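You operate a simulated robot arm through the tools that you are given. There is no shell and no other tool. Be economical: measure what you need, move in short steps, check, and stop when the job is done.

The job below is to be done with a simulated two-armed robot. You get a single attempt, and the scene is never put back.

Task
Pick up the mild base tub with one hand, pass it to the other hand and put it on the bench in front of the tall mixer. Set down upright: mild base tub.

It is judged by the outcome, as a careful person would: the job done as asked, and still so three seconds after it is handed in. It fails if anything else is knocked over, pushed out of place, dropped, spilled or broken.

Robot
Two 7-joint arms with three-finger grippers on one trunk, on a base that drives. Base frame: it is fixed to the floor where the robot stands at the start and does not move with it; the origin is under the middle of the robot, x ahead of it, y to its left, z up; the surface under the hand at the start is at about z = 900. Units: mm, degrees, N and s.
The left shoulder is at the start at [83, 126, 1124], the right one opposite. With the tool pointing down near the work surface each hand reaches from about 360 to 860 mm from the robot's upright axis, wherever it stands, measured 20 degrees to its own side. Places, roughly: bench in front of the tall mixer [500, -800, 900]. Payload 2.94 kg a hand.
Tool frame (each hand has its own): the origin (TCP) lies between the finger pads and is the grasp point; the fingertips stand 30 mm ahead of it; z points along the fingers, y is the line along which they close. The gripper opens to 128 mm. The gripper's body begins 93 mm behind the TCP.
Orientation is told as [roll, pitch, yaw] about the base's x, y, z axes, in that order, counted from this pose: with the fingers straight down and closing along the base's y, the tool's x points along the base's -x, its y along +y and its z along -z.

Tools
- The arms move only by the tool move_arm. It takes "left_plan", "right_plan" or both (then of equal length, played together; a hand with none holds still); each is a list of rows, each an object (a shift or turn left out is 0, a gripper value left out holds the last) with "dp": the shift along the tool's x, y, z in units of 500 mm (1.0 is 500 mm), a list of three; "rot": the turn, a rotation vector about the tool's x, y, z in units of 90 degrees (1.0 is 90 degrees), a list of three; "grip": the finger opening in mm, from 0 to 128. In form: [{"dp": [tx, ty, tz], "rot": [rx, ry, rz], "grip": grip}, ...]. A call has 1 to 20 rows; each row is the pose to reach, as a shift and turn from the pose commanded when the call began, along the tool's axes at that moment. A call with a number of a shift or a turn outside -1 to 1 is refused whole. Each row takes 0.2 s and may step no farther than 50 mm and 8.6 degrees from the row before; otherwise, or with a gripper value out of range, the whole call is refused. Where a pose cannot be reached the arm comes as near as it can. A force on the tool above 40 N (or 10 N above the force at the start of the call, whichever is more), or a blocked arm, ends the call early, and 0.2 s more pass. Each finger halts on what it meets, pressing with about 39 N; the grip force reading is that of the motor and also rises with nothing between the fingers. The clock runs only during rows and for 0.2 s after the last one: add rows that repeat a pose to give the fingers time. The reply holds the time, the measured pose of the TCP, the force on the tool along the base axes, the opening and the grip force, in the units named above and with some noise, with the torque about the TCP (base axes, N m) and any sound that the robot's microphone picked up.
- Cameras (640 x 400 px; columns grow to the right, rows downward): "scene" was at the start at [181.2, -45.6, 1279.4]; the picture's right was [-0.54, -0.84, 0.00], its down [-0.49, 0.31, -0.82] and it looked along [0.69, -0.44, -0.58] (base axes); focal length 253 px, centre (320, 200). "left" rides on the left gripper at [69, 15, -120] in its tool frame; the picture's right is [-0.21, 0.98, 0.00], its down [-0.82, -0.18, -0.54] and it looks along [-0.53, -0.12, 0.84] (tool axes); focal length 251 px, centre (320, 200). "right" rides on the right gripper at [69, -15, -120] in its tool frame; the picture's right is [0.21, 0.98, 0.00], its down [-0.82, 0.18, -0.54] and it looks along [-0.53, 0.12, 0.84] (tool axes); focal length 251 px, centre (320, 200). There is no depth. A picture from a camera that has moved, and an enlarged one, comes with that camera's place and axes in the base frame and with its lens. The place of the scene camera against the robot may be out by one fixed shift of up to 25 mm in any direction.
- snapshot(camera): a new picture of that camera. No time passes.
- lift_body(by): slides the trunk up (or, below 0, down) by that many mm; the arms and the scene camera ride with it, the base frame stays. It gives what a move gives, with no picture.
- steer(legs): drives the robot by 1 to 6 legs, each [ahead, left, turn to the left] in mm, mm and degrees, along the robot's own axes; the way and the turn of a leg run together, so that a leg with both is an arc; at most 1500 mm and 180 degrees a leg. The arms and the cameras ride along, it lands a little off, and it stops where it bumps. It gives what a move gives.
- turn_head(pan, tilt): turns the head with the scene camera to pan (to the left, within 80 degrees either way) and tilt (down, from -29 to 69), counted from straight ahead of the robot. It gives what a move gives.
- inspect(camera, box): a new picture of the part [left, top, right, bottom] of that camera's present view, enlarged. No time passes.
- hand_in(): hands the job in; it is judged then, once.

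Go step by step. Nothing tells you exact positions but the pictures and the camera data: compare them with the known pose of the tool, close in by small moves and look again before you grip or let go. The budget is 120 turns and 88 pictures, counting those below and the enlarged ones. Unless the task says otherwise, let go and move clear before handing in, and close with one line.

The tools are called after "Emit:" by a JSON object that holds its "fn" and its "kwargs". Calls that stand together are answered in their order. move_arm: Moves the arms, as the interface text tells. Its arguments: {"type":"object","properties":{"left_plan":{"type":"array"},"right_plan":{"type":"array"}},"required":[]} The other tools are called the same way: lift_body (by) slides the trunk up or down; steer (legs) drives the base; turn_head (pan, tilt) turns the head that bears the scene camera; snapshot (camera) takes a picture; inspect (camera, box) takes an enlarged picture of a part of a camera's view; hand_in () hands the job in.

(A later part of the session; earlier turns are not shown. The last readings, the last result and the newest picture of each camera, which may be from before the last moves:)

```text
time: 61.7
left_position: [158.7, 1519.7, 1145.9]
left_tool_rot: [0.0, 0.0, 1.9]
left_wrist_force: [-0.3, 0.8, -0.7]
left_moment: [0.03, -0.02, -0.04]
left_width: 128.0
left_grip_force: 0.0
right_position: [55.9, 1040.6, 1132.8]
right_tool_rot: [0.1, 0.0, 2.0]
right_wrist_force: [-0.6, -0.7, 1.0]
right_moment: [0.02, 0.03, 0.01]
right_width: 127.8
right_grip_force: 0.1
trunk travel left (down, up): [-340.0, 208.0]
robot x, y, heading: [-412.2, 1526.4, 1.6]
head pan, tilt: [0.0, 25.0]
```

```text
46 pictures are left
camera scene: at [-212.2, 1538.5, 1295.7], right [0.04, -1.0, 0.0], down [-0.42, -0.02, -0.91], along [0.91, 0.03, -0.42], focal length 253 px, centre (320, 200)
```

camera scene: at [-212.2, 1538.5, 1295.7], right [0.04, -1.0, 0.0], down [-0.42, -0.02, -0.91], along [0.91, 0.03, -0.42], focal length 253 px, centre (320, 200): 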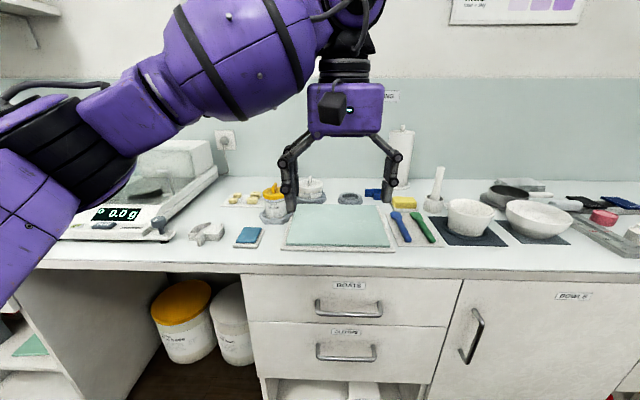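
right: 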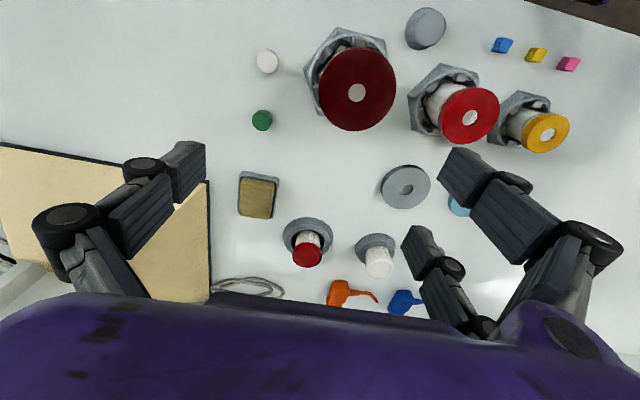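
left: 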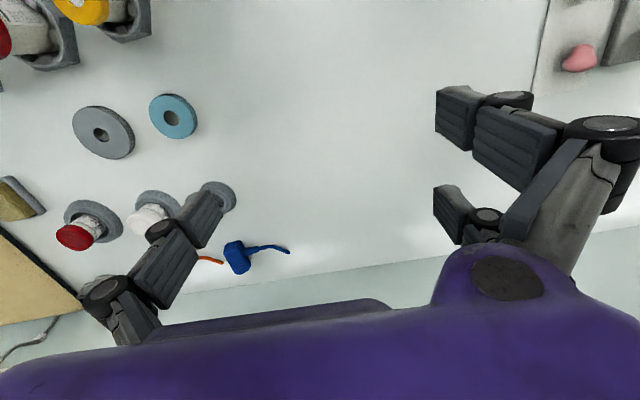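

Emit:
{"fn": "inspect", "kwargs": {"camera": "scene", "box": [250, 170, 345, 230]}}

Emit:
{"fn": "inspect", "kwargs": {"camera": "scene", "box": [145, 270, 255, 370]}}

Emit:
{"fn": "inspect", "kwargs": {"camera": "left", "box": [0, 0, 640, 400]}}

```text
6.67 times, centred on (298, 200) of scene
camera zoom: at [-212.2, 1538.5, 1295.7], right [0.04, -1.0, 0.0], down [-0.42, -0.02, -0.91], along [0.91, 0.03, -0.42], focal length 1687 px, centre (470, 200)
```

zoom: 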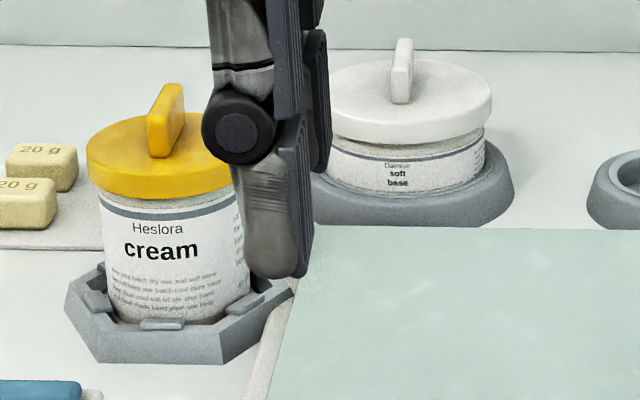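

```text
4.00 times, centred on (200, 320) of scene
camera zoom: at [-212.2, 1538.5, 1295.7], right [0.04, -1.0, 0.0], down [-0.42, -0.02, -0.91], along [0.91, 0.03, -0.42], focal length 1012 px, centre (800, -280)
```

zoom: 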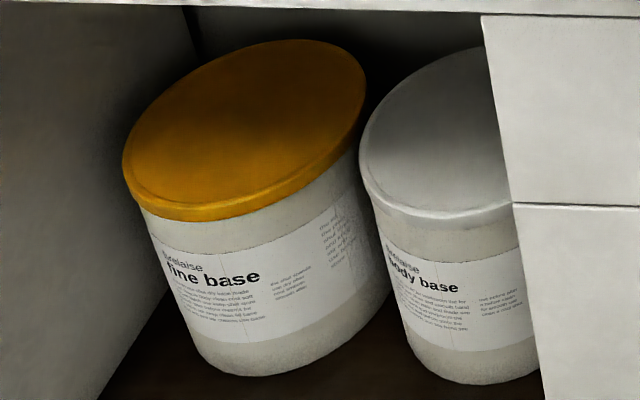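

```text
1.00 times, centred on (320, 200) of left (not enlarged: the box is as wide or as high as the picture)
camera zoom: at [88.7, 1532.2, 1264.6], right [0.18, 0.98, 0.0], down [0.83, -0.15, 0.54], along [0.53, -0.1, -0.84], focal length 251 px, centre (320, 200)
```

zoom: 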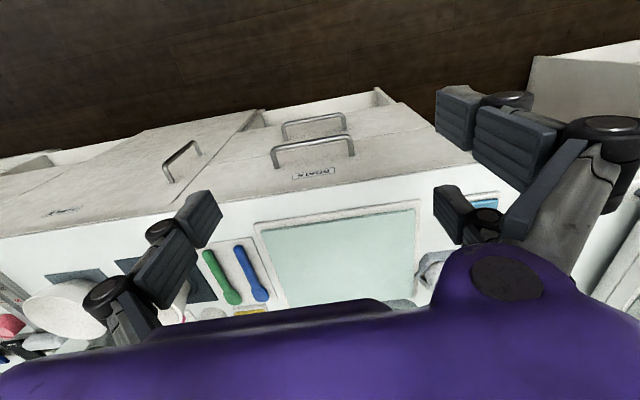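

Labels here read "soft base", "fine base", "body base"; so "mild base" may be written plainly, or the coded pots are keyed by a list. I'll back off and turn around to look at the rest of the room.

Emit:
{"fn": "steer", "kwargs": {"legs": [[-300, 0, 0], [0, 0, 90]]}}

Emit:
{"fn": "turn_head", "kwargs": {"pan": 40, "tilt": 10}}

Emit:
{"fn": "snapshot", "kwargs": {"camera": "scene"}}

Emit:
{"fn": "turn_head", "kwargs": {"pan": -35, "tilt": 10}}

Emit:
{"fn": "snapshot", "kwargs": {"camera": "scene"}}

```text
time: 67.5
left_position: [-706.1, 2088.0, 1144.9]
left_tool_rot: [0.1, 0.0, 92.1]
left_wrist_force: [0.5, -0.7, -0.4]
left_moment: [0.0, -0.02, -0.01]
left_width: 128.0
left_grip_force: 0.1
right_position: [-227.9, 1987.0, 1133.3]
right_tool_rot: [0.0, 0.1, 92.0]
right_wrist_force: [-0.5, -0.1, -0.3]
right_moment: [0.04, 0.01, -0.01]
right_width: 128.2
right_grip_force: 0.0
trunk travel left (down, up): [-340.0, 208.0]
robot x, y, heading: [-713.6, 1516.3, 91.9]
head pan, tilt: [0.0, 25.0]
```

```text
time: 68.6
left_position: [-706.8, 2088.3, 1146.0]
left_tool_rot: [0.0, 0.0, 92.1]
left_wrist_force: [-0.1, 0.2, 0.7]
left_moment: [0.03, 0.02, 0.04]
left_width: 128.0
left_grip_force: 0.1
right_position: [-226.7, 1987.1, 1133.7]
right_tool_rot: [0.0, -0.1, 92.1]
right_wrist_force: [0.3, 0.7, 0.5]
right_moment: [0.02, 0.0, 0.0]
right_width: 128.1
right_grip_force: 0.1
trunk travel left (down, up): [-340.0, 208.0]
robot x, y, heading: [-716.6, 1518.5, 91.9]
head pan, tilt: [40.0, 10.0]
```

```text
42 pictures are left
camera scene: at [-800.5, 1715.5, 1320.0], right [0.74, 0.67, 0.0], down [0.12, -0.13, -0.98], along [-0.66, 0.73, -0.17], focal length 253 px, centre (320, 200)
```

scene: 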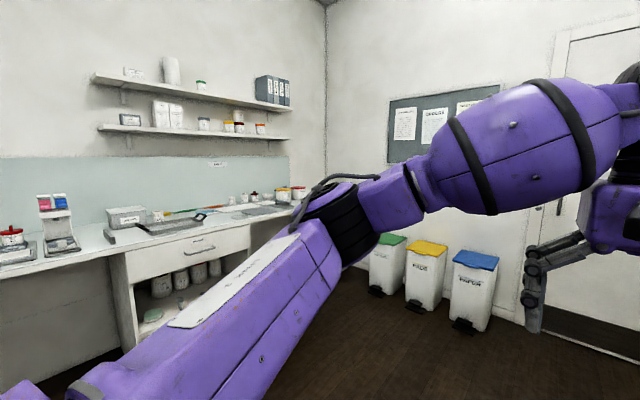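

```text
time: 70.1
left_position: [-704.4, 2088.0, 1145.4]
left_tool_rot: [0.0, 0.0, 92.1]
left_wrist_force: [0.0, 0.6, 1.0]
left_moment: [0.04, 0.01, 0.0]
left_width: 128.0
left_grip_force: 0.0
right_position: [-226.6, 1987.5, 1133.8]
right_tool_rot: [0.0, 0.0, 92.0]
right_wrist_force: [0.2, -0.3, -0.2]
right_moment: [-0.01, 0.02, -0.02]
right_width: 128.0
right_grip_force: 0.1
trunk travel left (down, up): [-340.0, 208.0]
robot x, y, heading: [-712.5, 1517.0, 92.1]
head pan, tilt: [-35.0, 10.0]
```

```text
41 pictures are left
camera scene: at [-687.8, 1724.6, 1320.0], right [0.84, -0.54, 0.0], down [-0.09, -0.15, -0.98], along [0.53, 0.83, -0.17], focal length 253 px, centre (320, 200)
```

scene: 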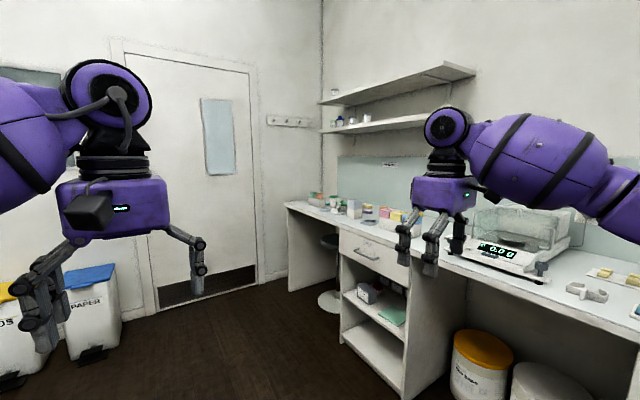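

Another bench is across the room. I'll turn to face it.

Emit:
{"fn": "steer", "kwargs": {"legs": [[0, 0, 80]]}}

Emit:
{"fn": "turn_head", "kwargs": {"pan": -15, "tilt": 8}}

Emit:
{"fn": "snapshot", "kwargs": {"camera": "scene"}}

Emit:
{"fn": "turn_head", "kwargs": {"pan": 70, "tilt": 8}}

Emit:
{"fn": "snapshot", "kwargs": {"camera": "scene"}}

```text
time: 73.9
left_position: [-1273.1, 1631.8, 1145.2]
left_tool_rot: [0.1, 0.1, 171.5]
left_wrist_force: [0.7, 1.2, -0.7]
left_moment: [-0.02, -0.01, 0.0]
left_width: 128.1
left_grip_force: 0.0
right_position: [-1085.0, 2082.8, 1133.3]
right_tool_rot: [-0.1, 0.0, 171.5]
right_wrist_force: [0.2, -0.6, 0.6]
right_moment: [0.02, -0.05, -0.03]
right_width: 127.8
right_grip_force: 0.0
trunk travel left (down, up): [-340.0, 208.0]
robot x, y, heading: [-714.8, 1519.6, 171.5]
head pan, tilt: [-35.0, 10.0]
```

```text
time: 74.7
left_position: [-1272.2, 1631.8, 1145.8]
left_tool_rot: [0.0, 0.0, 171.6]
left_wrist_force: [-1.1, 0.9, 0.5]
left_moment: [-0.04, -0.01, -0.02]
left_width: 128.0
left_grip_force: 0.0
right_position: [-1084.0, 2082.9, 1133.2]
right_tool_rot: [0.0, 0.0, 171.5]
right_wrist_force: [0.1, -0.7, 0.2]
right_moment: [0.03, 0.0, -0.01]
right_width: 128.2
right_grip_force: 0.1
trunk travel left (down, up): [-340.0, 208.0]
robot x, y, heading: [-713.2, 1514.6, 171.6]
head pan, tilt: [-15.0, 8.0]
```

```text
40 pictures are left
camera scene: at [-943.5, 1575.8, 1323.3], right [0.4, 0.92, 0.0], down [0.13, -0.06, -0.99], along [-0.91, 0.4, -0.14], focal length 253 px, centre (320, 200)
```

scene: 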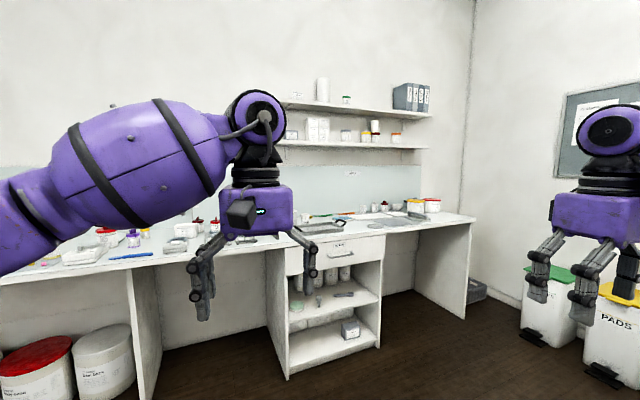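

```text
time: 76.3
left_position: [-1272.5, 1631.7, 1145.5]
left_tool_rot: [0.0, 0.0, 171.6]
left_wrist_force: [0.5, 0.3, 0.0]
left_moment: [0.01, 0.0, -0.01]
left_width: 127.8
left_grip_force: 0.0
right_position: [-1084.4, 2082.7, 1133.3]
right_tool_rot: [0.0, 0.0, 171.6]
right_wrist_force: [0.3, 0.2, -0.5]
right_moment: [0.0, -0.01, -0.01]
right_width: 127.9
right_grip_force: 0.1
trunk travel left (down, up): [-340.0, 208.0]
robot x, y, heading: [-710.2, 1518.5, 171.4]
head pan, tilt: [70.0, 8.0]
```

```text
39 pictures are left
camera scene: at [-902.9, 1457.4, 1323.3], right [-0.88, 0.48, 0.0], down [0.07, 0.12, -0.99], along [-0.47, -0.87, -0.14], focal length 253 px, centre (320, 200)
```

scene: 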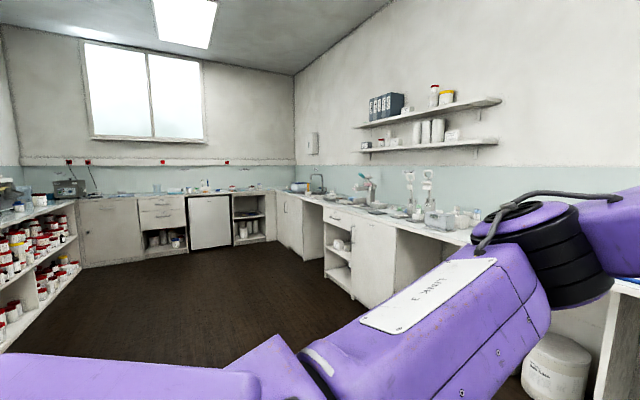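

Emit:
{"fn": "inspect", "kwargs": {"camera": "scene", "box": [350, 80, 510, 240]}}

Emit:
{"fn": "inspect", "kwargs": {"camera": "scene", "box": [0, 180, 110, 320]}}

Emit:
{"fn": "inspect", "kwargs": {"camera": "scene", "box": [120, 170, 300, 270]}}

```text
2.50 times, centred on (430, 160) of scene
camera zoom: at [-902.9, 1457.4, 1323.3], right [-0.88, 0.48, 0.0], down [0.07, 0.12, -0.99], along [-0.47, -0.87, -0.14], focal length 632 px, centre (45, 300)
```

zoom: 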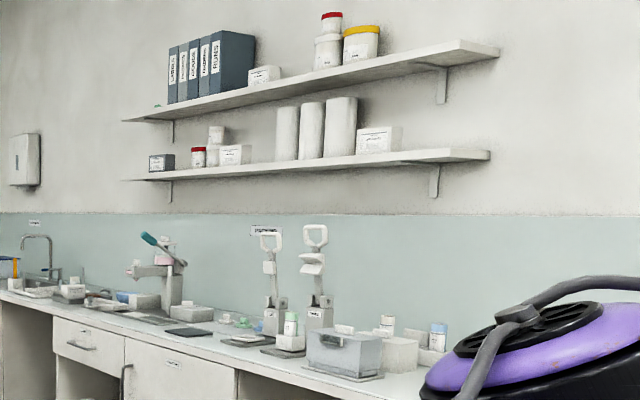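

```text
2.86 times, centred on (55, 250) of scene
camera zoom: at [-902.9, 1457.4, 1323.3], right [-0.88, 0.48, 0.0], down [0.07, 0.12, -0.99], along [-0.47, -0.87, -0.14], focal length 723 px, centre (1077, 57)
```

zoom: 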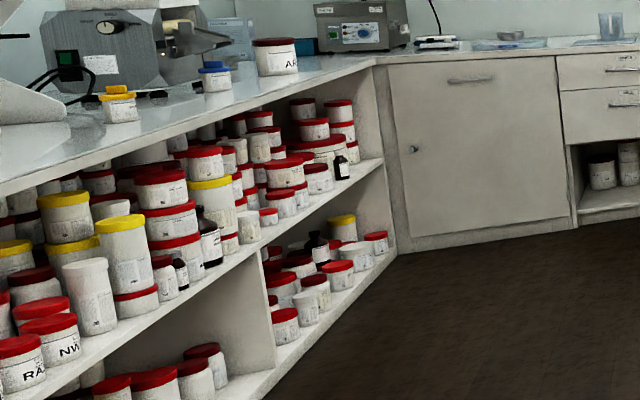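

```text
3.56 times, centred on (210, 220) of scene
camera zoom: at [-902.9, 1457.4, 1323.3], right [-0.88, 0.48, 0.0], down [0.07, 0.12, -0.99], along [-0.47, -0.87, -0.14], focal length 900 px, centre (711, 129)
```

zoom: 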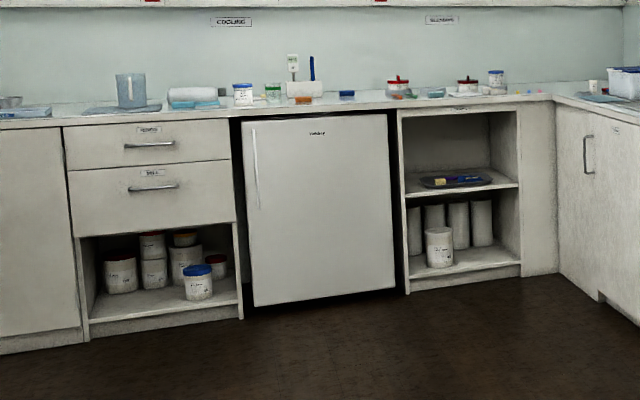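

No key here. I'll check tubs on the far bench and then those at the far left end of the first bench.

Emit:
{"fn": "turn_head", "kwargs": {"pan": -22, "tilt": 12}}

Emit:
{"fn": "inspect", "kwargs": {"camera": "scene", "box": [190, 80, 400, 240]}}

Emit:
{"fn": "steer", "kwargs": {"legs": [[0, 0, -110], [300, 0, 0]]}}

Emit:
{"fn": "turn_head", "kwargs": {"pan": -8, "tilt": 12}}

Emit:
{"fn": "snapshot", "kwargs": {"camera": "scene"}}

```text
time: 78.0
left_position: [-1274.4, 1631.6, 1144.9]
left_tool_rot: [0.0, 0.0, 171.6]
left_wrist_force: [0.1, 0.0, -0.2]
left_moment: [0.01, -0.03, -0.01]
left_width: 128.1
left_grip_force: 0.1
right_position: [-1085.6, 2082.9, 1132.7]
right_tool_rot: [0.0, 0.0, 171.6]
right_wrist_force: [-0.3, -0.1, -0.7]
right_moment: [-0.03, -0.01, 0.0]
right_width: 128.0
right_grip_force: 0.1
trunk travel left (down, up): [-340.0, 208.0]
robot x, y, heading: [-708.7, 1516.0, 171.3]
head pan, tilt: [-22.0, 12.0]
```

```text
2.50 times, centred on (295, 160) of scene
camera zoom: at [-939.0, 1586.0, 1316.8], right [0.51, 0.86, 0.0], down [0.18, -0.11, -0.98], along [-0.84, 0.5, -0.21], focal length 632 px, centre (382, 300)
```

zoom: 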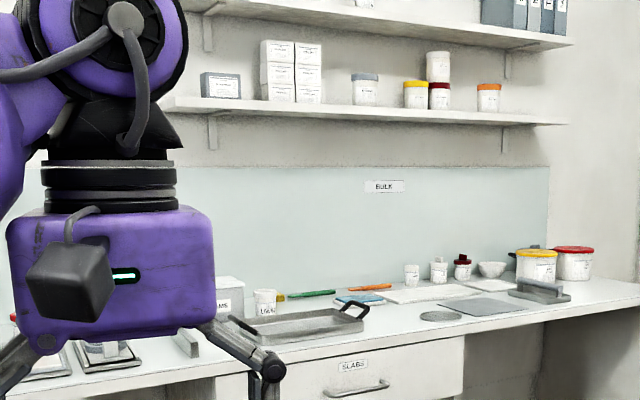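

```text
time: 84.7
left_position: [-269.9, 2264.6, 1144.7]
left_tool_rot: [-0.1, 0.0, 61.2]
left_wrist_force: [0.2, -0.4, 0.7]
left_moment: [-0.04, 0.0, -0.01]
left_width: 127.9
left_grip_force: 0.0
right_position: [90.3, 1931.0, 1132.9]
right_tool_rot: [0.0, -0.1, 61.3]
right_wrist_force: [0.1, 0.5, 0.9]
right_moment: [-0.01, 0.01, 0.0]
right_width: 127.8
right_grip_force: 0.1
trunk travel left (down, up): [-340.0, 208.0]
robot x, y, heading: [-565.8, 1779.9, 61.3]
head pan, tilt: [-22.0, 12.0]
```

```text
time: 85.4
left_position: [-268.4, 2263.5, 1145.8]
left_tool_rot: [0.1, -0.1, 61.2]
left_wrist_force: [0.1, 0.2, -0.1]
left_moment: [-0.03, -0.01, 0.01]
left_width: 128.1
left_grip_force: 0.0
right_position: [89.5, 1930.9, 1134.1]
right_tool_rot: [0.0, 0.0, 61.2]
right_wrist_force: [-0.5, -0.2, -0.7]
right_moment: [0.03, -0.02, 0.0]
right_width: 128.0
right_grip_force: 0.1
trunk travel left (down, up): [-340.0, 208.0]
robot x, y, heading: [-572.4, 1775.8, 61.0]
head pan, tilt: [-8.0, 12.0]
```

```text
34 pictures are left
camera scene: at [-471.9, 1966.4, 1316.8], right [0.8, -0.6, 0.0], down [-0.12, -0.17, -0.98], along [0.59, 0.78, -0.21], focal length 253 px, centre (320, 200)
```

scene: 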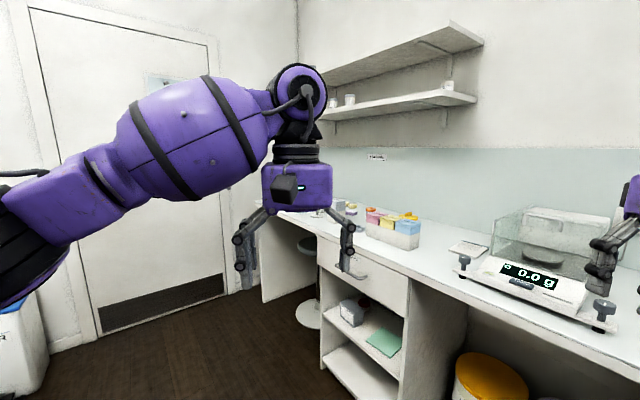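

Nothing with "mild" here. I'll return to the start area and read the pots there from close with the hand cameras.

Emit:
{"fn": "steer", "kwargs": {"legs": [[0, 0, -61], [0, -1450, 0], [0, -350, 0], [450, 0, 0]]}}

Emit:
{"fn": "turn_head", "kwargs": {"pan": -35, "tilt": 40}}

Emit:
{"fn": "snapshot", "kwargs": {"camera": "left"}}

```text
time: 106.6
left_position: [380.3, -115.3, 1145.3]
left_tool_rot: [0.0, 0.0, -4.2]
left_wrist_force: [1.1, -0.4, 0.2]
left_moment: [0.0, -0.01, -0.02]
left_width: 127.8
left_grip_force: 0.1
right_position: [227.1, -580.1, 1133.3]
right_tool_rot: [0.0, 0.0, -4.1]
right_wrist_force: [0.5, 0.0, -0.6]
right_moment: [0.01, 0.01, -0.01]
right_width: 127.8
right_grip_force: 0.0
trunk travel left (down, up): [-340.0, 208.0]
robot x, y, heading: [-184.5, -41.8, -4.3]
head pan, tilt: [-8.0, 12.0]
```

```text
time: 107.6
left_position: [380.1, -114.3, 1145.4]
left_tool_rot: [0.0, 0.0, -4.2]
left_wrist_force: [-0.1, -0.7, 0.4]
left_moment: [0.01, -0.01, -0.01]
left_width: 128.2
left_grip_force: 0.1
right_position: [226.9, -579.0, 1133.2]
right_tool_rot: [0.0, 0.0, -4.1]
right_wrist_force: [-0.7, 0.5, -0.4]
right_moment: [0.01, 0.0, -0.01]
right_width: 127.9
right_grip_force: 0.0
trunk travel left (down, up): [-340.0, 208.0]
robot x, y, heading: [-182.1, -42.5, -3.9]
head pan, tilt: [-35.0, 40.0]
```

```text
33 pictures are left
camera left: at [311.5, -94.4, 1264.8], right [0.29, 0.96, 0.0], down [0.81, -0.24, 0.54], along [0.52, -0.15, -0.84], focal length 251 px, centre (320, 200)
```

left: 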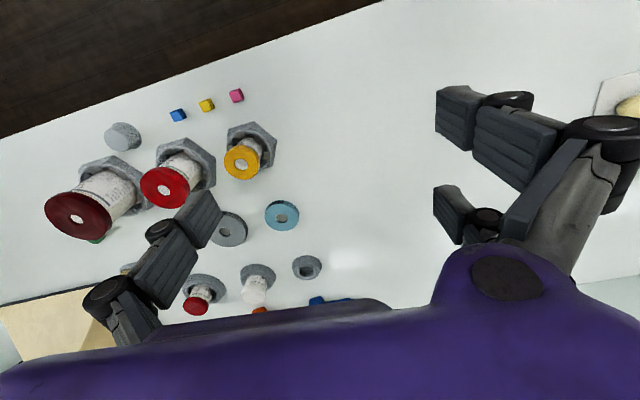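

Emit:
{"fn": "inspect", "kwargs": {"camera": "scene", "box": [180, 85, 330, 180]}}

```text
4.21 times, centred on (255, 132) of scene
camera zoom: at [-6.4, -101.7, 1281.0], right [-0.57, -0.82, 0.0], down [-0.46, 0.32, -0.83], along [0.68, -0.47, -0.56], focal length 1065 px, centre (594, 484)
```

zoom: 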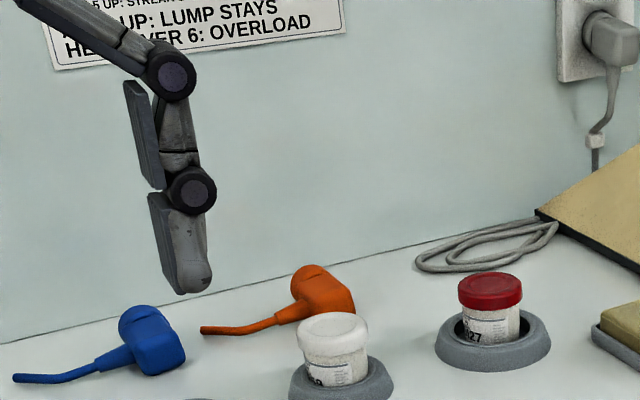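

I'll check the mixer head and the shelf beneath for a key to the codes.

Emit:
{"fn": "steer", "kwargs": {"legs": [[-250, 0, 4], [0, -650, 0]]}}

Emit:
{"fn": "turn_head", "kwargs": {"pan": 0, "tilt": 45}}

Emit:
{"fn": "snapshot", "kwargs": {"camera": "scene"}}

Emit:
{"fn": "turn_head", "kwargs": {"pan": -5, "tilt": 0}}

Emit:
{"fn": "snapshot", "kwargs": {"camera": "scene"}}

```text
time: 115.1
left_position: [129.7, -703.7, 1145.8]
left_tool_rot: [0.0, 0.1, 0.1]
left_wrist_force: [-1.1, 1.0, -0.7]
left_moment: [0.02, 0.02, -0.01]
left_width: 127.9
left_grip_force: 0.1
right_position: [10.8, -1178.5, 1133.4]
right_tool_rot: [0.0, 0.1, 0.0]
right_wrist_force: [-0.2, -0.3, 0.1]
right_moment: [0.03, -0.01, 0.02]
right_width: 128.2
right_grip_force: 0.0
trunk travel left (down, up): [-340.0, 208.0]
robot x, y, heading: [-434.1, -676.6, -0.2]
head pan, tilt: [-35.0, 40.0]
```

```text
time: 116.1
left_position: [130.3, -703.6, 1146.7]
left_tool_rot: [0.0, 0.0, 0.0]
left_wrist_force: [-0.8, -0.6, 0.0]
left_moment: [0.01, -0.03, -0.01]
left_width: 128.0
left_grip_force: 0.2
right_position: [11.4, -1179.1, 1133.9]
right_tool_rot: [0.0, 0.0, 0.0]
right_wrist_force: [-0.3, 0.2, 0.5]
right_moment: [0.0, -0.01, 0.01]
right_width: 128.0
right_grip_force: 0.1
trunk travel left (down, up): [-340.0, 208.0]
robot x, y, heading: [-438.1, -675.1, 0.2]
head pan, tilt: [0.0, 45.0]
```

```text
31 pictures are left
camera scene: at [-256.8, -718.6, 1280.0], right [-0.52, -0.85, 0.0], down [-0.49, 0.3, -0.82], along [0.7, -0.43, -0.57], focal length 253 px, centre (320, 200)
```

scene: 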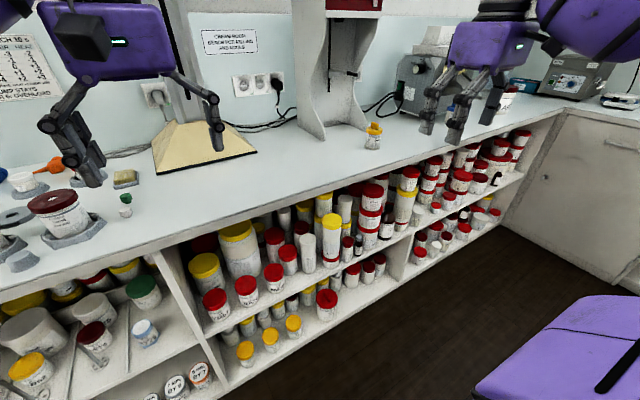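

```text
time: 117.2
left_position: [131.1, -704.2, 1144.9]
left_tool_rot: [0.0, 0.0, 0.0]
left_wrist_force: [0.5, 0.0, -0.1]
left_moment: [-0.01, 0.0, -0.01]
left_width: 127.9
left_grip_force: 0.2
right_position: [11.5, -1177.8, 1132.1]
right_tool_rot: [0.1, 0.0, 0.0]
right_wrist_force: [0.2, -1.4, -0.2]
right_moment: [0.01, 0.02, 0.01]
right_width: 128.0
right_grip_force: 0.1
trunk travel left (down, up): [-340.0, 208.0]
robot x, y, heading: [-434.5, -671.0, 0.1]
head pan, tilt: [-5.0, 0.0]
```

```text
30 pictures are left
camera scene: at [-242.2, -680.3, 1336.0], right [-0.09, -1.0, 0.0], down [0.0, 0.0, -1.0], along [1.0, -0.09, 0.0], focal length 253 px, centre (320, 200)
```

scene: 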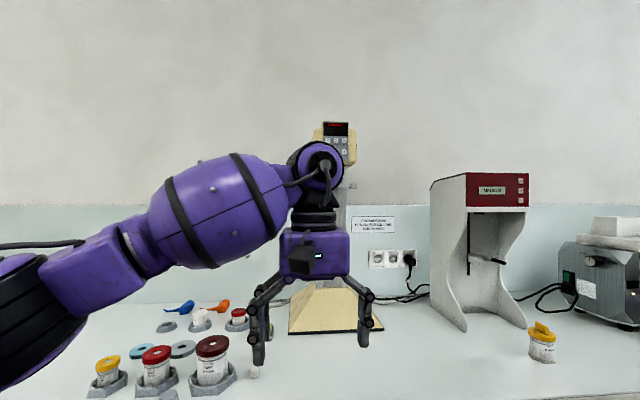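

The shelf left of the divider holds more varied tubs (green, blue, dark red lids). I'll look into it.

Emit:
{"fn": "steer", "kwargs": {"legs": [[-100, 450, 0]]}}

Emit:
{"fn": "turn_head", "kwargs": {"pan": -5, "tilt": 48}}

Emit:
{"fn": "turn_head", "kwargs": {"pan": -8, "tilt": 48}}

Emit:
{"fn": "snapshot", "kwargs": {"camera": "scene"}}

```text
time: 121.7
left_position: [30.5, -257.1, 1146.0]
left_tool_rot: [0.1, 0.0, -0.5]
left_wrist_force: [-0.2, 0.3, 0.4]
left_moment: [0.02, 0.0, -0.02]
left_width: 128.1
left_grip_force: 0.1
right_position: [-91.6, -731.9, 1133.2]
right_tool_rot: [-0.1, 0.0, -0.4]
right_wrist_force: [0.6, 0.6, 0.2]
right_moment: [0.01, 0.02, 0.02]
right_width: 128.0
right_grip_force: 0.0
trunk travel left (down, up): [-340.0, 208.0]
robot x, y, heading: [-538.0, -222.4, -0.5]
head pan, tilt: [-5.0, 0.0]
```

```text
time: 122.8
left_position: [30.3, -257.2, 1146.2]
left_tool_rot: [0.0, 0.1, -0.5]
left_wrist_force: [0.3, 0.5, -0.5]
left_moment: [-0.01, -0.03, -0.02]
left_width: 128.0
left_grip_force: 0.2
right_position: [-92.3, -730.2, 1132.5]
right_tool_rot: [0.0, 0.0, -0.4]
right_wrist_force: [0.3, -0.5, -0.4]
right_moment: [0.03, -0.04, -0.02]
right_width: 128.1
right_grip_force: 0.0
trunk travel left (down, up): [-340.0, 208.0]
robot x, y, heading: [-537.3, -222.6, -0.3]
head pan, tilt: [-5.0, 48.0]
```

```text
time: 123.5
left_position: [31.3, -257.2, 1146.4]
left_tool_rot: [0.1, 0.0, -0.5]
left_wrist_force: [0.0, 0.0, -0.2]
left_moment: [0.01, 0.02, 0.02]
left_width: 128.0
left_grip_force: 0.1
right_position: [-93.4, -730.9, 1133.4]
right_tool_rot: [0.0, -0.1, -0.3]
right_wrist_force: [-0.1, -0.3, -0.6]
right_moment: [-0.01, 0.01, 0.02]
right_width: 127.7
right_grip_force: 0.1
trunk travel left (down, up): [-340.0, 208.0]
robot x, y, heading: [-538.7, -225.1, -0.3]
head pan, tilt: [-8.0, 48.0]
```

```text
29 pictures are left
camera scene: at [-353.7, -234.1, 1260.9], right [-0.15, -0.99, 0.0], down [-0.74, 0.11, -0.67], along [0.66, -0.1, -0.74], focal length 253 px, centre (320, 200)
```

scene: 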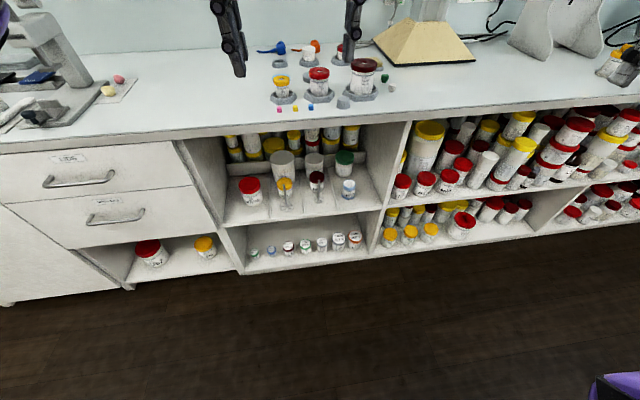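

Emit:
{"fn": "inspect", "kwargs": {"camera": "scene", "box": [220, 130, 370, 220]}}

Emit:
{"fn": "inspect", "kwargs": {"camera": "scene", "box": [245, 220, 375, 265]}}

Emit:
{"fn": "inspect", "kwargs": {"camera": "scene", "box": [130, 230, 220, 275]}}

```text
4.27 times, centred on (295, 175) of scene
camera zoom: at [-353.7, -234.1, 1260.9], right [-0.15, -0.99, 0.0], down [-0.74, 0.11, -0.67], along [0.66, -0.1, -0.74], focal length 1079 px, centre (427, 307)
```

zoom: 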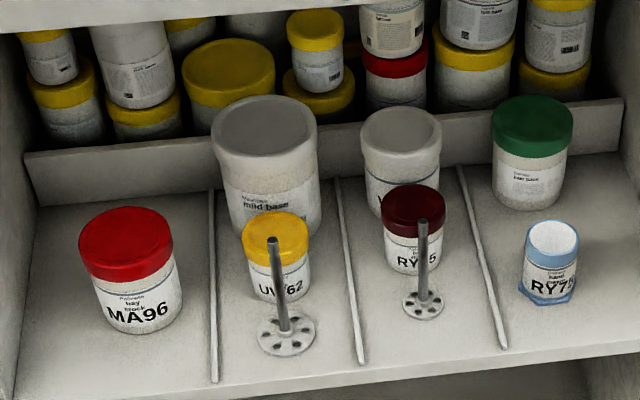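

```text
4.92 times, centred on (310, 242) of scene
camera zoom: at [-353.7, -234.1, 1260.9], right [-0.15, -0.99, 0.0], down [-0.74, 0.11, -0.67], along [0.66, -0.1, -0.74], focal length 1246 px, centre (369, -9)
```

zoom: 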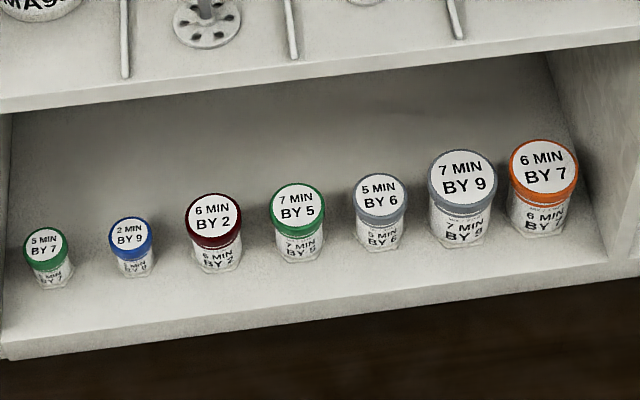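

```text
7.11 times, centred on (175, 252) of scene
camera zoom: at [-353.7, -234.1, 1260.9], right [-0.15, -0.99, 0.0], down [-0.74, 0.11, -0.67], along [0.66, -0.1, -0.74], focal length 1799 px, centre (1351, -173)
```

zoom: 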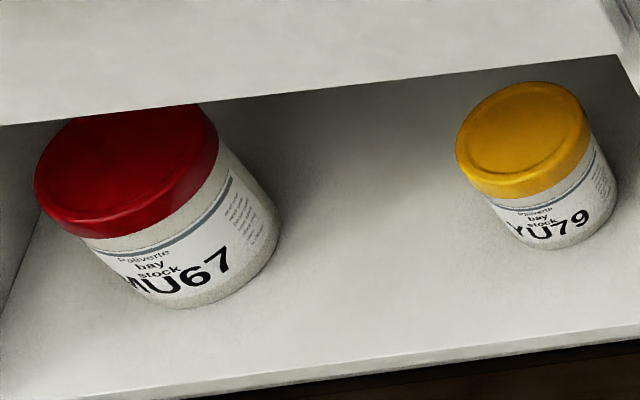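

I found it: the grey-lidded tub labelled "mild base" is on the upper shelf under the bench, behind the yellow UV62 pot and a small pin-plate. I'll lower the trunk to look into the shelf and measure the clearances.

Emit:
{"fn": "lift_body", "kwargs": {"by": -338}}

Emit:
{"fn": "turn_head", "kwargs": {"pan": -2, "tilt": 20}}

Emit:
{"fn": "turn_head", "kwargs": {"pan": 0, "tilt": 20}}

Emit:
{"fn": "snapshot", "kwargs": {"camera": "scene"}}

```text
time: 126.8
left_position: [31.0, -257.6, 808.3]
left_tool_rot: [0.1, 0.1, -0.6]
left_wrist_force: [0.5, -0.4, 0.2]
left_moment: [0.0, 0.03, -0.01]
left_width: 128.1
left_grip_force: 0.0
right_position: [-91.7, -731.3, 795.6]
right_tool_rot: [-0.1, 0.0, -0.4]
right_wrist_force: [0.0, 0.3, 0.1]
right_moment: [-0.03, 0.0, 0.02]
right_width: 127.9
right_grip_force: 0.0
trunk travel left (down, up): [-2.0, 546.0]
robot x, y, heading: [-538.4, -222.8, -0.4]
head pan, tilt: [-8.0, 48.0]
```

```text
time: 127.7
left_position: [30.4, -257.4, 808.0]
left_tool_rot: [0.0, 0.0, -0.7]
left_wrist_force: [0.8, -0.3, 0.1]
left_moment: [0.02, -0.02, 0.03]
left_width: 128.1
left_grip_force: 0.0
right_position: [-93.4, -732.1, 794.9]
right_tool_rot: [-0.1, 0.0, -0.4]
right_wrist_force: [0.5, 0.2, -0.7]
right_moment: [0.0, 0.0, -0.01]
right_width: 128.2
right_grip_force: 0.1
trunk travel left (down, up): [-2.0, 546.0]
robot x, y, heading: [-537.7, -221.4, -0.4]
head pan, tilt: [-2.0, 20.0]
```

```text
time: 128.3
left_position: [31.0, -256.3, 807.4]
left_tool_rot: [0.0, 0.0, -0.5]
left_wrist_force: [-1.1, -0.8, 0.7]
left_moment: [-0.02, 0.03, 0.04]
left_width: 127.9
left_grip_force: 0.1
right_position: [-93.0, -732.2, 795.1]
right_tool_rot: [0.0, 0.0, -0.5]
right_wrist_force: [0.1, -0.4, 0.4]
right_moment: [0.02, 0.01, -0.01]
right_width: 128.0
right_grip_force: 0.0
trunk travel left (down, up): [-2.0, 546.0]
robot x, y, heading: [-538.2, -223.6, -0.4]
head pan, tilt: [0.0, 20.0]
```

```text
25 pictures are left
camera scene: at [-233.6, -224.0, 956.3], right [-0.01, -1.0, 0.0], down [-0.34, 0.0, -0.94], along [0.94, -0.01, -0.34], focal length 253 px, centre (320, 200)
```

scene: 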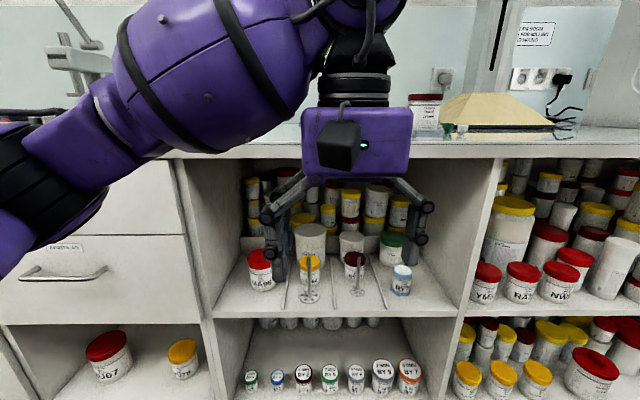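

Emit:
{"fn": "inspect", "kwargs": {"camera": "scene", "box": [230, 210, 430, 320]}}

Emit:
{"fn": "inspect", "kwargs": {"camera": "left", "box": [0, 0, 640, 400]}}

```text
3.20 times, centred on (330, 265) of scene
camera zoom: at [-233.6, -224.0, 956.3], right [-0.01, -1.0, 0.0], down [-0.34, 0.0, -0.94], along [0.94, -0.01, -0.34], focal length 810 px, centre (288, -8)
```

zoom: 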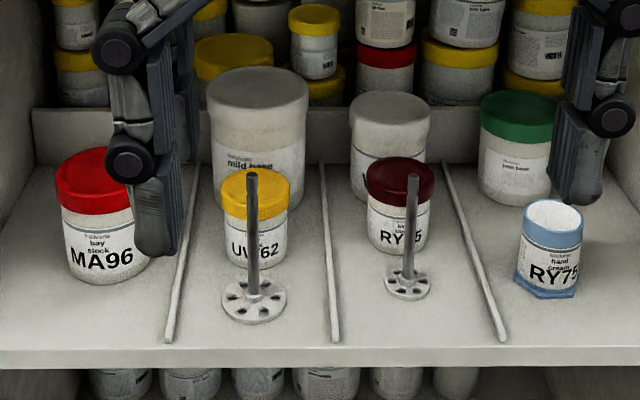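

```text
1.00 times, centred on (320, 200) of left (not enlarged: the box is as wide or as high as the picture)
camera zoom: at [-39.3, -241.5, 926.8], right [0.22, 0.97, 0.0], down [0.82, -0.19, 0.54], along [0.53, -0.12, -0.84], focal length 251 px, centre (320, 200)
```

zoom: 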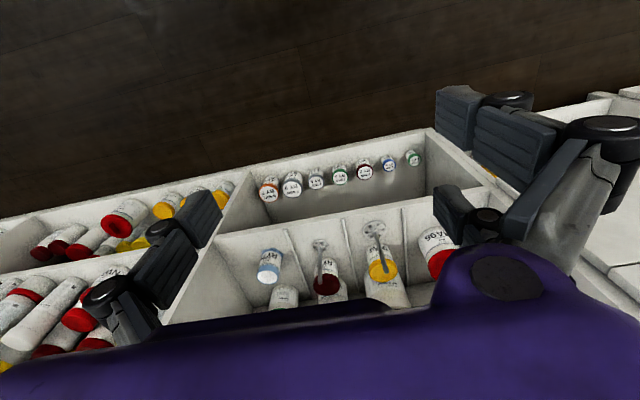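

Two views triangulate the tub: lid centre about (553, -198), lid top z≈560, about 110 mm wide, shelf z≈443; the pin in front is at (354, -200) up to z≈577 and the UV62 pot top is ≈509. I'll reach in with the left hand pitched 45° down over both; first I set that pose here, away from the bench.

Emit:
{"fn": "move_arm", "kwargs": {"left_plan": [{"dp": [0.035, 0.034, 0.05], "rot": [0, -0.0625, 0]}, {"dp": [0.07, 0.068, 0.1], "rot": [0, -0.125, 0]}, {"dp": [0.104, 0.102, 0.15], "rot": [0, -0.1875, 0]}, {"dp": [0.139, 0.136, 0.2], "rot": [0, -0.25, 0]}, {"dp": [0.174, 0.17, 0.25], "rot": [0, -0.3125, 0]}, {"dp": [0.209, 0.204, 0.3], "rot": [0, -0.375, 0]}, {"dp": [0.243, 0.238, 0.35], "rot": [0, -0.4375, 0]}, {"dp": [0.278, 0.272, 0.4], "rot": [0, -0.5, 0], "grip": 128}, {"dp": [0.278, 0.272, 0.4], "rot": [0, -0.5, 0], "grip": 128}]}}

Emit:
{"fn": "snapshot", "kwargs": {"camera": "scene"}}

```text
time: 130.3
left_position: [-27.7, -271.6, 575.9]
left_tool_rot: [0.1, -45.0, -0.1]
left_wrist_force: [0.8, 0.8, 0.0]
left_moment: [-0.02, 0.01, 0.02]
left_width: 128.2
left_grip_force: 0.0
left hand out of reach, approached as far as the arm can: row 5, 6, 7, 8, 9
right_position: [-92.7, -729.9, 796.8]
right_tool_rot: [0.0, 0.0, -0.3]
right_wrist_force: [-1.0, 0.2, -0.1]
right_moment: [-0.04, -0.04, 0.0]
right_width: 127.7
right_grip_force: 0.1
trunk travel left (down, up): [-2.0, 546.0]
robot x, y, heading: [-536.9, -225.1, -0.5]
head pan, tilt: [0.0, 20.0]
```

```text
22 pictures are left
camera scene: at [-233.4, -222.2, 956.2], right [-0.01, -1.0, 0.0], down [-0.34, 0.0, -0.94], along [0.94, -0.01, -0.34], focal length 253 px, centre (320, 200)
```

scene: 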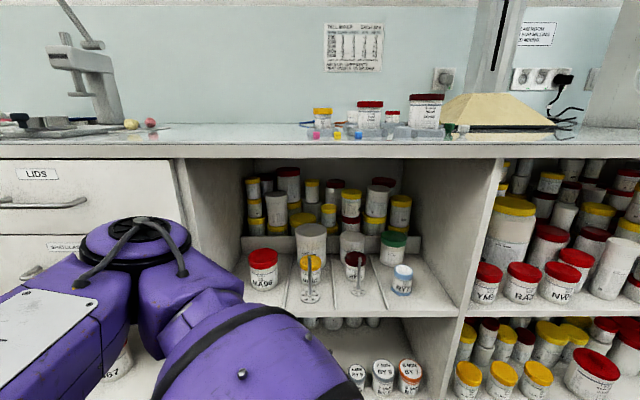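

The arm folds close in, so I'll keep the robot further back and extend forward. I drive to about (-350, -310).

Emit:
{"fn": "steer", "kwargs": {"legs": [[0, -85, 0.5], [187, 0, 0]]}}

```text
time: 132.9
left_position: [158.2, -349.8, 575.8]
left_tool_rot: [0.3, -44.9, 0.2]
left_wrist_force: [0.3, 0.7, -0.3]
left_moment: [0.0, 0.03, -0.02]
left_width: 128.0
left_grip_force: 0.0
right_position: [98.3, -810.4, 794.8]
right_tool_rot: [0.0, 0.0, 0.1]
right_wrist_force: [0.4, -0.4, -0.8]
right_moment: [-0.01, -0.01, 0.01]
right_width: 128.6
right_grip_force: 0.1
trunk travel left (down, up): [-2.0, 546.0]
robot x, y, heading: [-355.0, -305.8, 0.3]
head pan, tilt: [0.0, 20.0]
```

Emit:
{"fn": "move_arm", "kwargs": {"left_plan": [{"dp": [-0.04, 0.06, 0.008]}, {"dp": [-0.085, 0.12, 0.016]}]}}

```text
time: 133.5
left_position: [158.3, -349.2, 576.5]
left_tool_rot: [0.2, -44.9, 0.1]
left_wrist_force: [-0.3, -0.1, 0.0]
left_moment: [0.01, -0.04, 0.02]
left_width: 128.0
left_grip_force: 0.1
left hand out of reach, approached as far as the arm can: row 1, 2
right_position: [97.6, -811.0, 795.4]
right_tool_rot: [0.0, 0.0, 0.1]
right_wrist_force: [0.1, 0.1, 0.3]
right_moment: [0.03, 0.02, 0.03]
right_width: 128.0
right_grip_force: 0.2
trunk travel left (down, up): [-2.0, 546.0]
robot x, y, heading: [-353.0, -304.9, -0.0]
head pan, tilt: [0.0, 20.0]
```

Emit:
{"fn": "move_arm", "kwargs": {"left_plan": [{"dp": [-0.05, 0, 0.05]}, {"dp": [-0.1, 0, 0.1]}, {"dp": [-0.141, 0, 0.141]}]}}

```text
time: 134.3
left_position: [258.4, -350.3, 574.6]
left_tool_rot: [0.3, -44.8, -0.1]
left_wrist_force: [0.7, 0.1, 0.3]
left_moment: [0.0, -0.02, 0.0]
left_width: 127.7
left_grip_force: 0.1
right_position: [98.0, -809.5, 795.6]
right_tool_rot: [-0.1, 0.0, 0.1]
right_wrist_force: [0.4, -0.1, 1.0]
right_moment: [0.0, -0.01, -0.04]
right_width: 128.0
right_grip_force: 0.1
trunk travel left (down, up): [-2.0, 546.0]
robot x, y, heading: [-355.1, -303.6, 0.2]
head pan, tilt: [0.0, 20.0]
```

Emit:
{"fn": "move_arm", "kwargs": {"left_plan": [{"dp": [-0.0636, 0, -0.0636]}, {"dp": [-0.0636, 0.09, -0.0636]}, {"dp": [-0.0636, 0.18, -0.0636]}, {"dp": [-0.0636, 0.26, -0.0636]}, {"dp": [-0.0636, 0.304, -0.0636]}]}}

Emit:
{"fn": "snapshot", "kwargs": {"camera": "scene"}}

Emit:
{"fn": "snapshot", "kwargs": {"camera": "left"}}

```text
time: 135.5
left_position: [259.3, -248.9, 620.1]
left_tool_rot: [0.1, -44.9, 0.1]
left_wrist_force: [-0.3, -1.3, 0.2]
left_moment: [-0.01, 0.01, 0.01]
left_width: 127.8
left_grip_force: 0.0
left hand out of reach, approached as far as the arm can: row 4, 5
right_position: [99.4, -809.6, 794.7]
right_tool_rot: [0.0, 0.1, 0.1]
right_wrist_force: [0.4, 0.5, -0.4]
right_moment: [0.03, -0.01, 0.01]
right_width: 128.0
right_grip_force: 0.1
trunk travel left (down, up): [-2.0, 546.0]
robot x, y, heading: [-352.2, -307.2, 0.2]
head pan, tilt: [0.0, 20.0]
```

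```text
21 pictures are left
camera scene: at [-47.0, -303.7, 956.3], right [0.0, -1.0, 0.0], down [-0.34, 0.0, -0.94], along [0.94, 0.0, -0.34], focal length 253 px, centre (320, 200)
```

scene: 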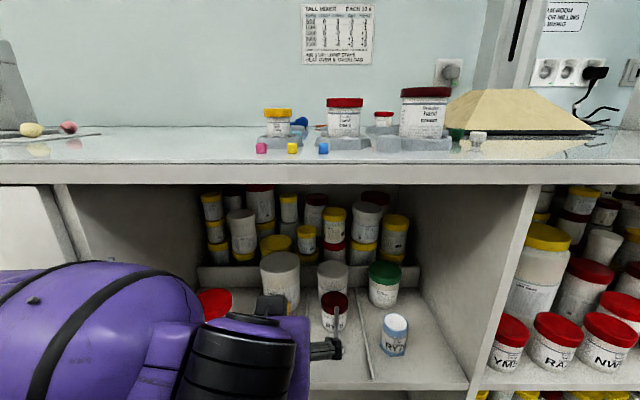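

```text
20 pictures are left
camera left: at [126.6, -233.7, 655.3], right [0.15, 0.98, 0.15], down [0.2, -0.18, 0.96], along [0.97, -0.11, -0.22], focal length 251 px, centre (320, 200)
```

left: 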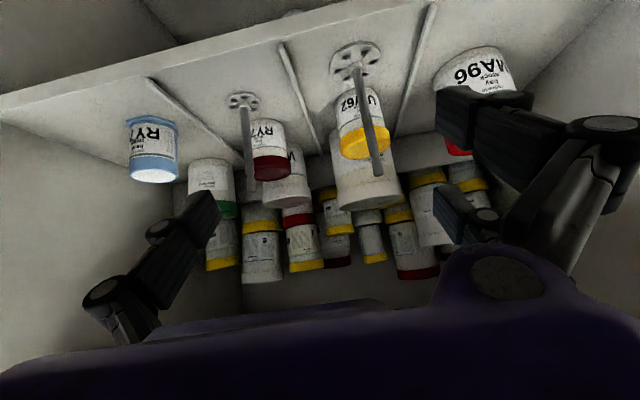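

The hand camera gives a clear view in; I'll zoom to measure the tub's width and position accurately.

Emit:
{"fn": "inspect", "kwargs": {"camera": "left", "box": [290, 20, 450, 220]}}

Emit:
{"fn": "inspect", "kwargs": {"camera": "scene", "box": [220, 230, 410, 350]}}

```text
2.00 times, centred on (370, 120) of left
camera zoom: at [126.6, -233.7, 655.3], right [0.15, 0.98, 0.15], down [0.2, -0.18, 0.96], along [0.97, -0.11, -0.22], focal length 503 px, centre (220, 360)
```

zoom: 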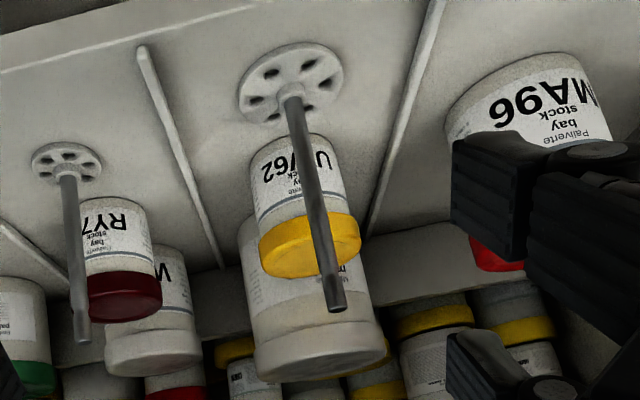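

```text
3.33 times, centred on (315, 290) of scene
camera zoom: at [-47.0, -303.7, 956.3], right [0.0, -1.0, 0.0], down [-0.34, 0.0, -0.94], along [0.94, 0.0, -0.34], focal length 843 px, centre (337, -100)
```

zoom: 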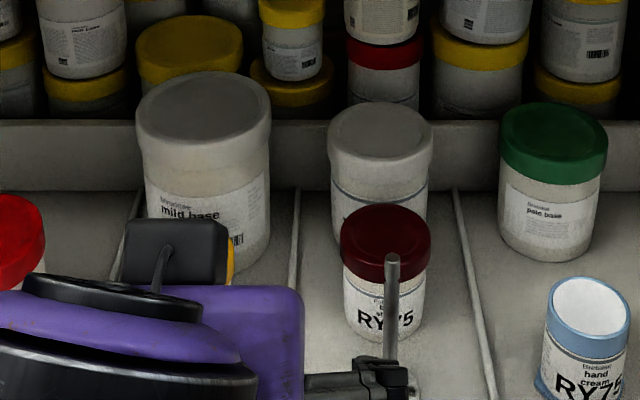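

Measured: tub centre about (525–550, -197), top z≈575, diameter ≈105 mm; the pin is at about (380, -199) up to z≈582 and will pass between the fingers. I move in level at z 620.

Emit:
{"fn": "move_arm", "kwargs": {"left_plan": [{"dp": [-0.05, 0.0, 0.05]}, {"dp": [-0.1, 0.05, 0.1]}, {"dp": [-0.15, 0.098, 0.15]}, {"dp": [-0.2, 0.1, 0.2]}, {"dp": [-0.227, 0.1, 0.227]}]}}

Emit:
{"fn": "snapshot", "kwargs": {"camera": "left"}}

```text
time: 136.7
left_position: [418.3, -199.6, 620.2]
left_tool_rot: [0.2, -44.9, -0.1]
left_wrist_force: [-0.5, 0.5, 0.1]
left_moment: [0.0, -0.01, 0.0]
left_width: 127.7
left_grip_force: 0.1
right_position: [98.5, -809.7, 795.2]
right_tool_rot: [0.0, 0.0, 0.1]
right_wrist_force: [0.6, 0.3, -0.4]
right_moment: [-0.01, 0.0, -0.01]
right_width: 128.0
right_grip_force: 0.1
trunk travel left (down, up): [-2.0, 546.0]
robot x, y, heading: [-354.6, -307.4, 0.0]
head pan, tilt: [0.0, 20.0]
```

```text
17 pictures are left
camera left: at [284.0, -185.7, 655.7], right [0.15, 0.98, 0.15], down [0.2, -0.18, 0.96], along [0.97, -0.11, -0.22], focal length 251 px, centre (320, 200)
```

left: 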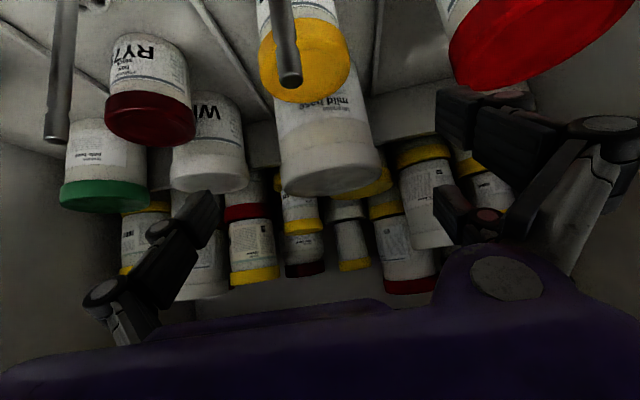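

Tub refined to about (535, -198), top z≈574; UV62 pot is at x≈439, top ≈523. I advance part way along the tool, tilting to 50°, and look again before straddling.

Emit:
{"fn": "move_arm", "kwargs": {"left_plan": [{"dp": [-0.01, 0.002, 0.05], "rot": [0, 0.02, 0]}, {"dp": [-0.02, 0.003, 0.1], "rot": [0, 0.04, 0]}, {"dp": [-0.0326, 0.003, 0.137], "rot": [0, 0.0556, 0]}]}}

Emit:
{"fn": "snapshot", "kwargs": {"camera": "left"}}

```text
time: 137.5
left_position: [478.2, -195.9, 583.8]
left_tool_rot: [0.1, -39.9, 0.1]
left_wrist_force: [-0.4, -0.3, -0.2]
left_moment: [0.02, 0.0, 0.02]
left_width: 128.0
left_grip_force: 0.1
right_position: [98.8, -810.6, 794.5]
right_tool_rot: [0.0, 0.2, 0.1]
right_wrist_force: [0.0, 0.8, 0.0]
right_moment: [0.04, -0.01, -0.02]
right_width: 128.1
right_grip_force: 0.0
trunk travel left (down, up): [-2.0, 546.0]
robot x, y, heading: [-351.5, -304.7, -0.0]
head pan, tilt: [0.0, 20.0]
```

```text
16 pictures are left
camera left: at [347.2, -182.1, 630.1], right [0.16, 0.98, 0.14], down [0.28, -0.18, 0.94], along [0.95, -0.11, -0.31], focal length 251 px, centre (320, 200)
```

left: 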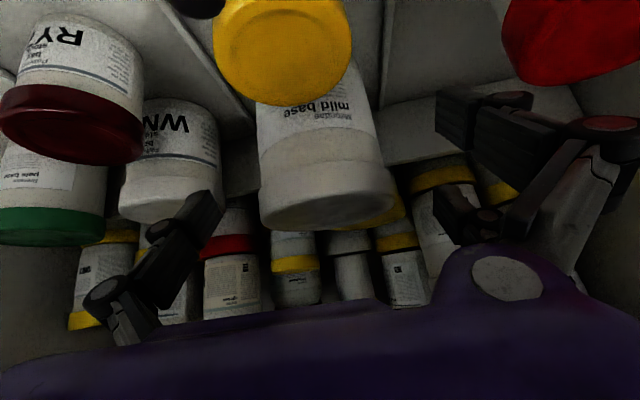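

The tub sits at about (537, -197.5), and the neighbour's edge is at y≈-282, so I narrow the opening slightly and slide down astride the tub.

Emit:
{"fn": "move_arm", "kwargs": {"left_plan": [{"dp": [0, 0, 0], "grip": 122}, {"dp": [-0.003, 0, 0.03], "grip": 122}, {"dp": [-0.006, 0, 0.06], "grip": 122}, {"dp": [-0.009, 0, 0.09], "grip": 122}]}}

Emit:
{"fn": "snapshot", "kwargs": {"camera": "left"}}

```text
time: 138.5
left_position: [511.2, -197.8, 553.2]
left_tool_rot: [0.2, -40.0, 0.1]
left_wrist_force: [-0.3, -0.4, 0.1]
left_moment: [-0.03, -0.02, 0.04]
left_width: 121.9
left_grip_force: 0.1
right_position: [98.2, -809.9, 795.2]
right_tool_rot: [0.1, 0.1, 0.2]
right_wrist_force: [0.1, -0.4, 0.8]
right_moment: [-0.02, 0.03, 0.0]
right_width: 127.9
right_grip_force: 0.0
trunk travel left (down, up): [-2.0, 546.0]
robot x, y, heading: [-350.3, -306.5, 0.2]
head pan, tilt: [0.0, 20.0]
```

```text
15 pictures are left
camera left: at [380.7, -182.7, 599.1], right [0.16, 0.98, 0.14], down [0.28, -0.18, 0.94], along [0.95, -0.11, -0.31], focal length 251 px, centre (320, 200)
```

left: 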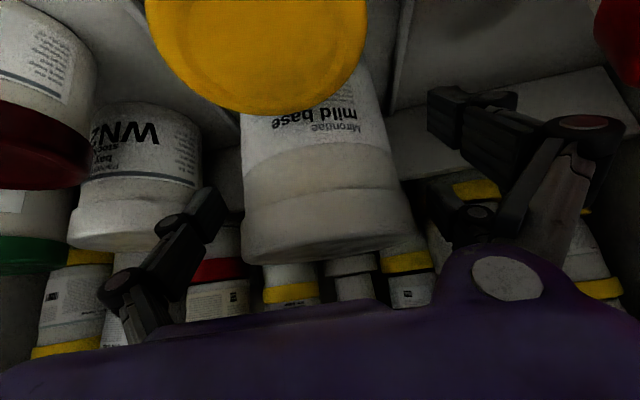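

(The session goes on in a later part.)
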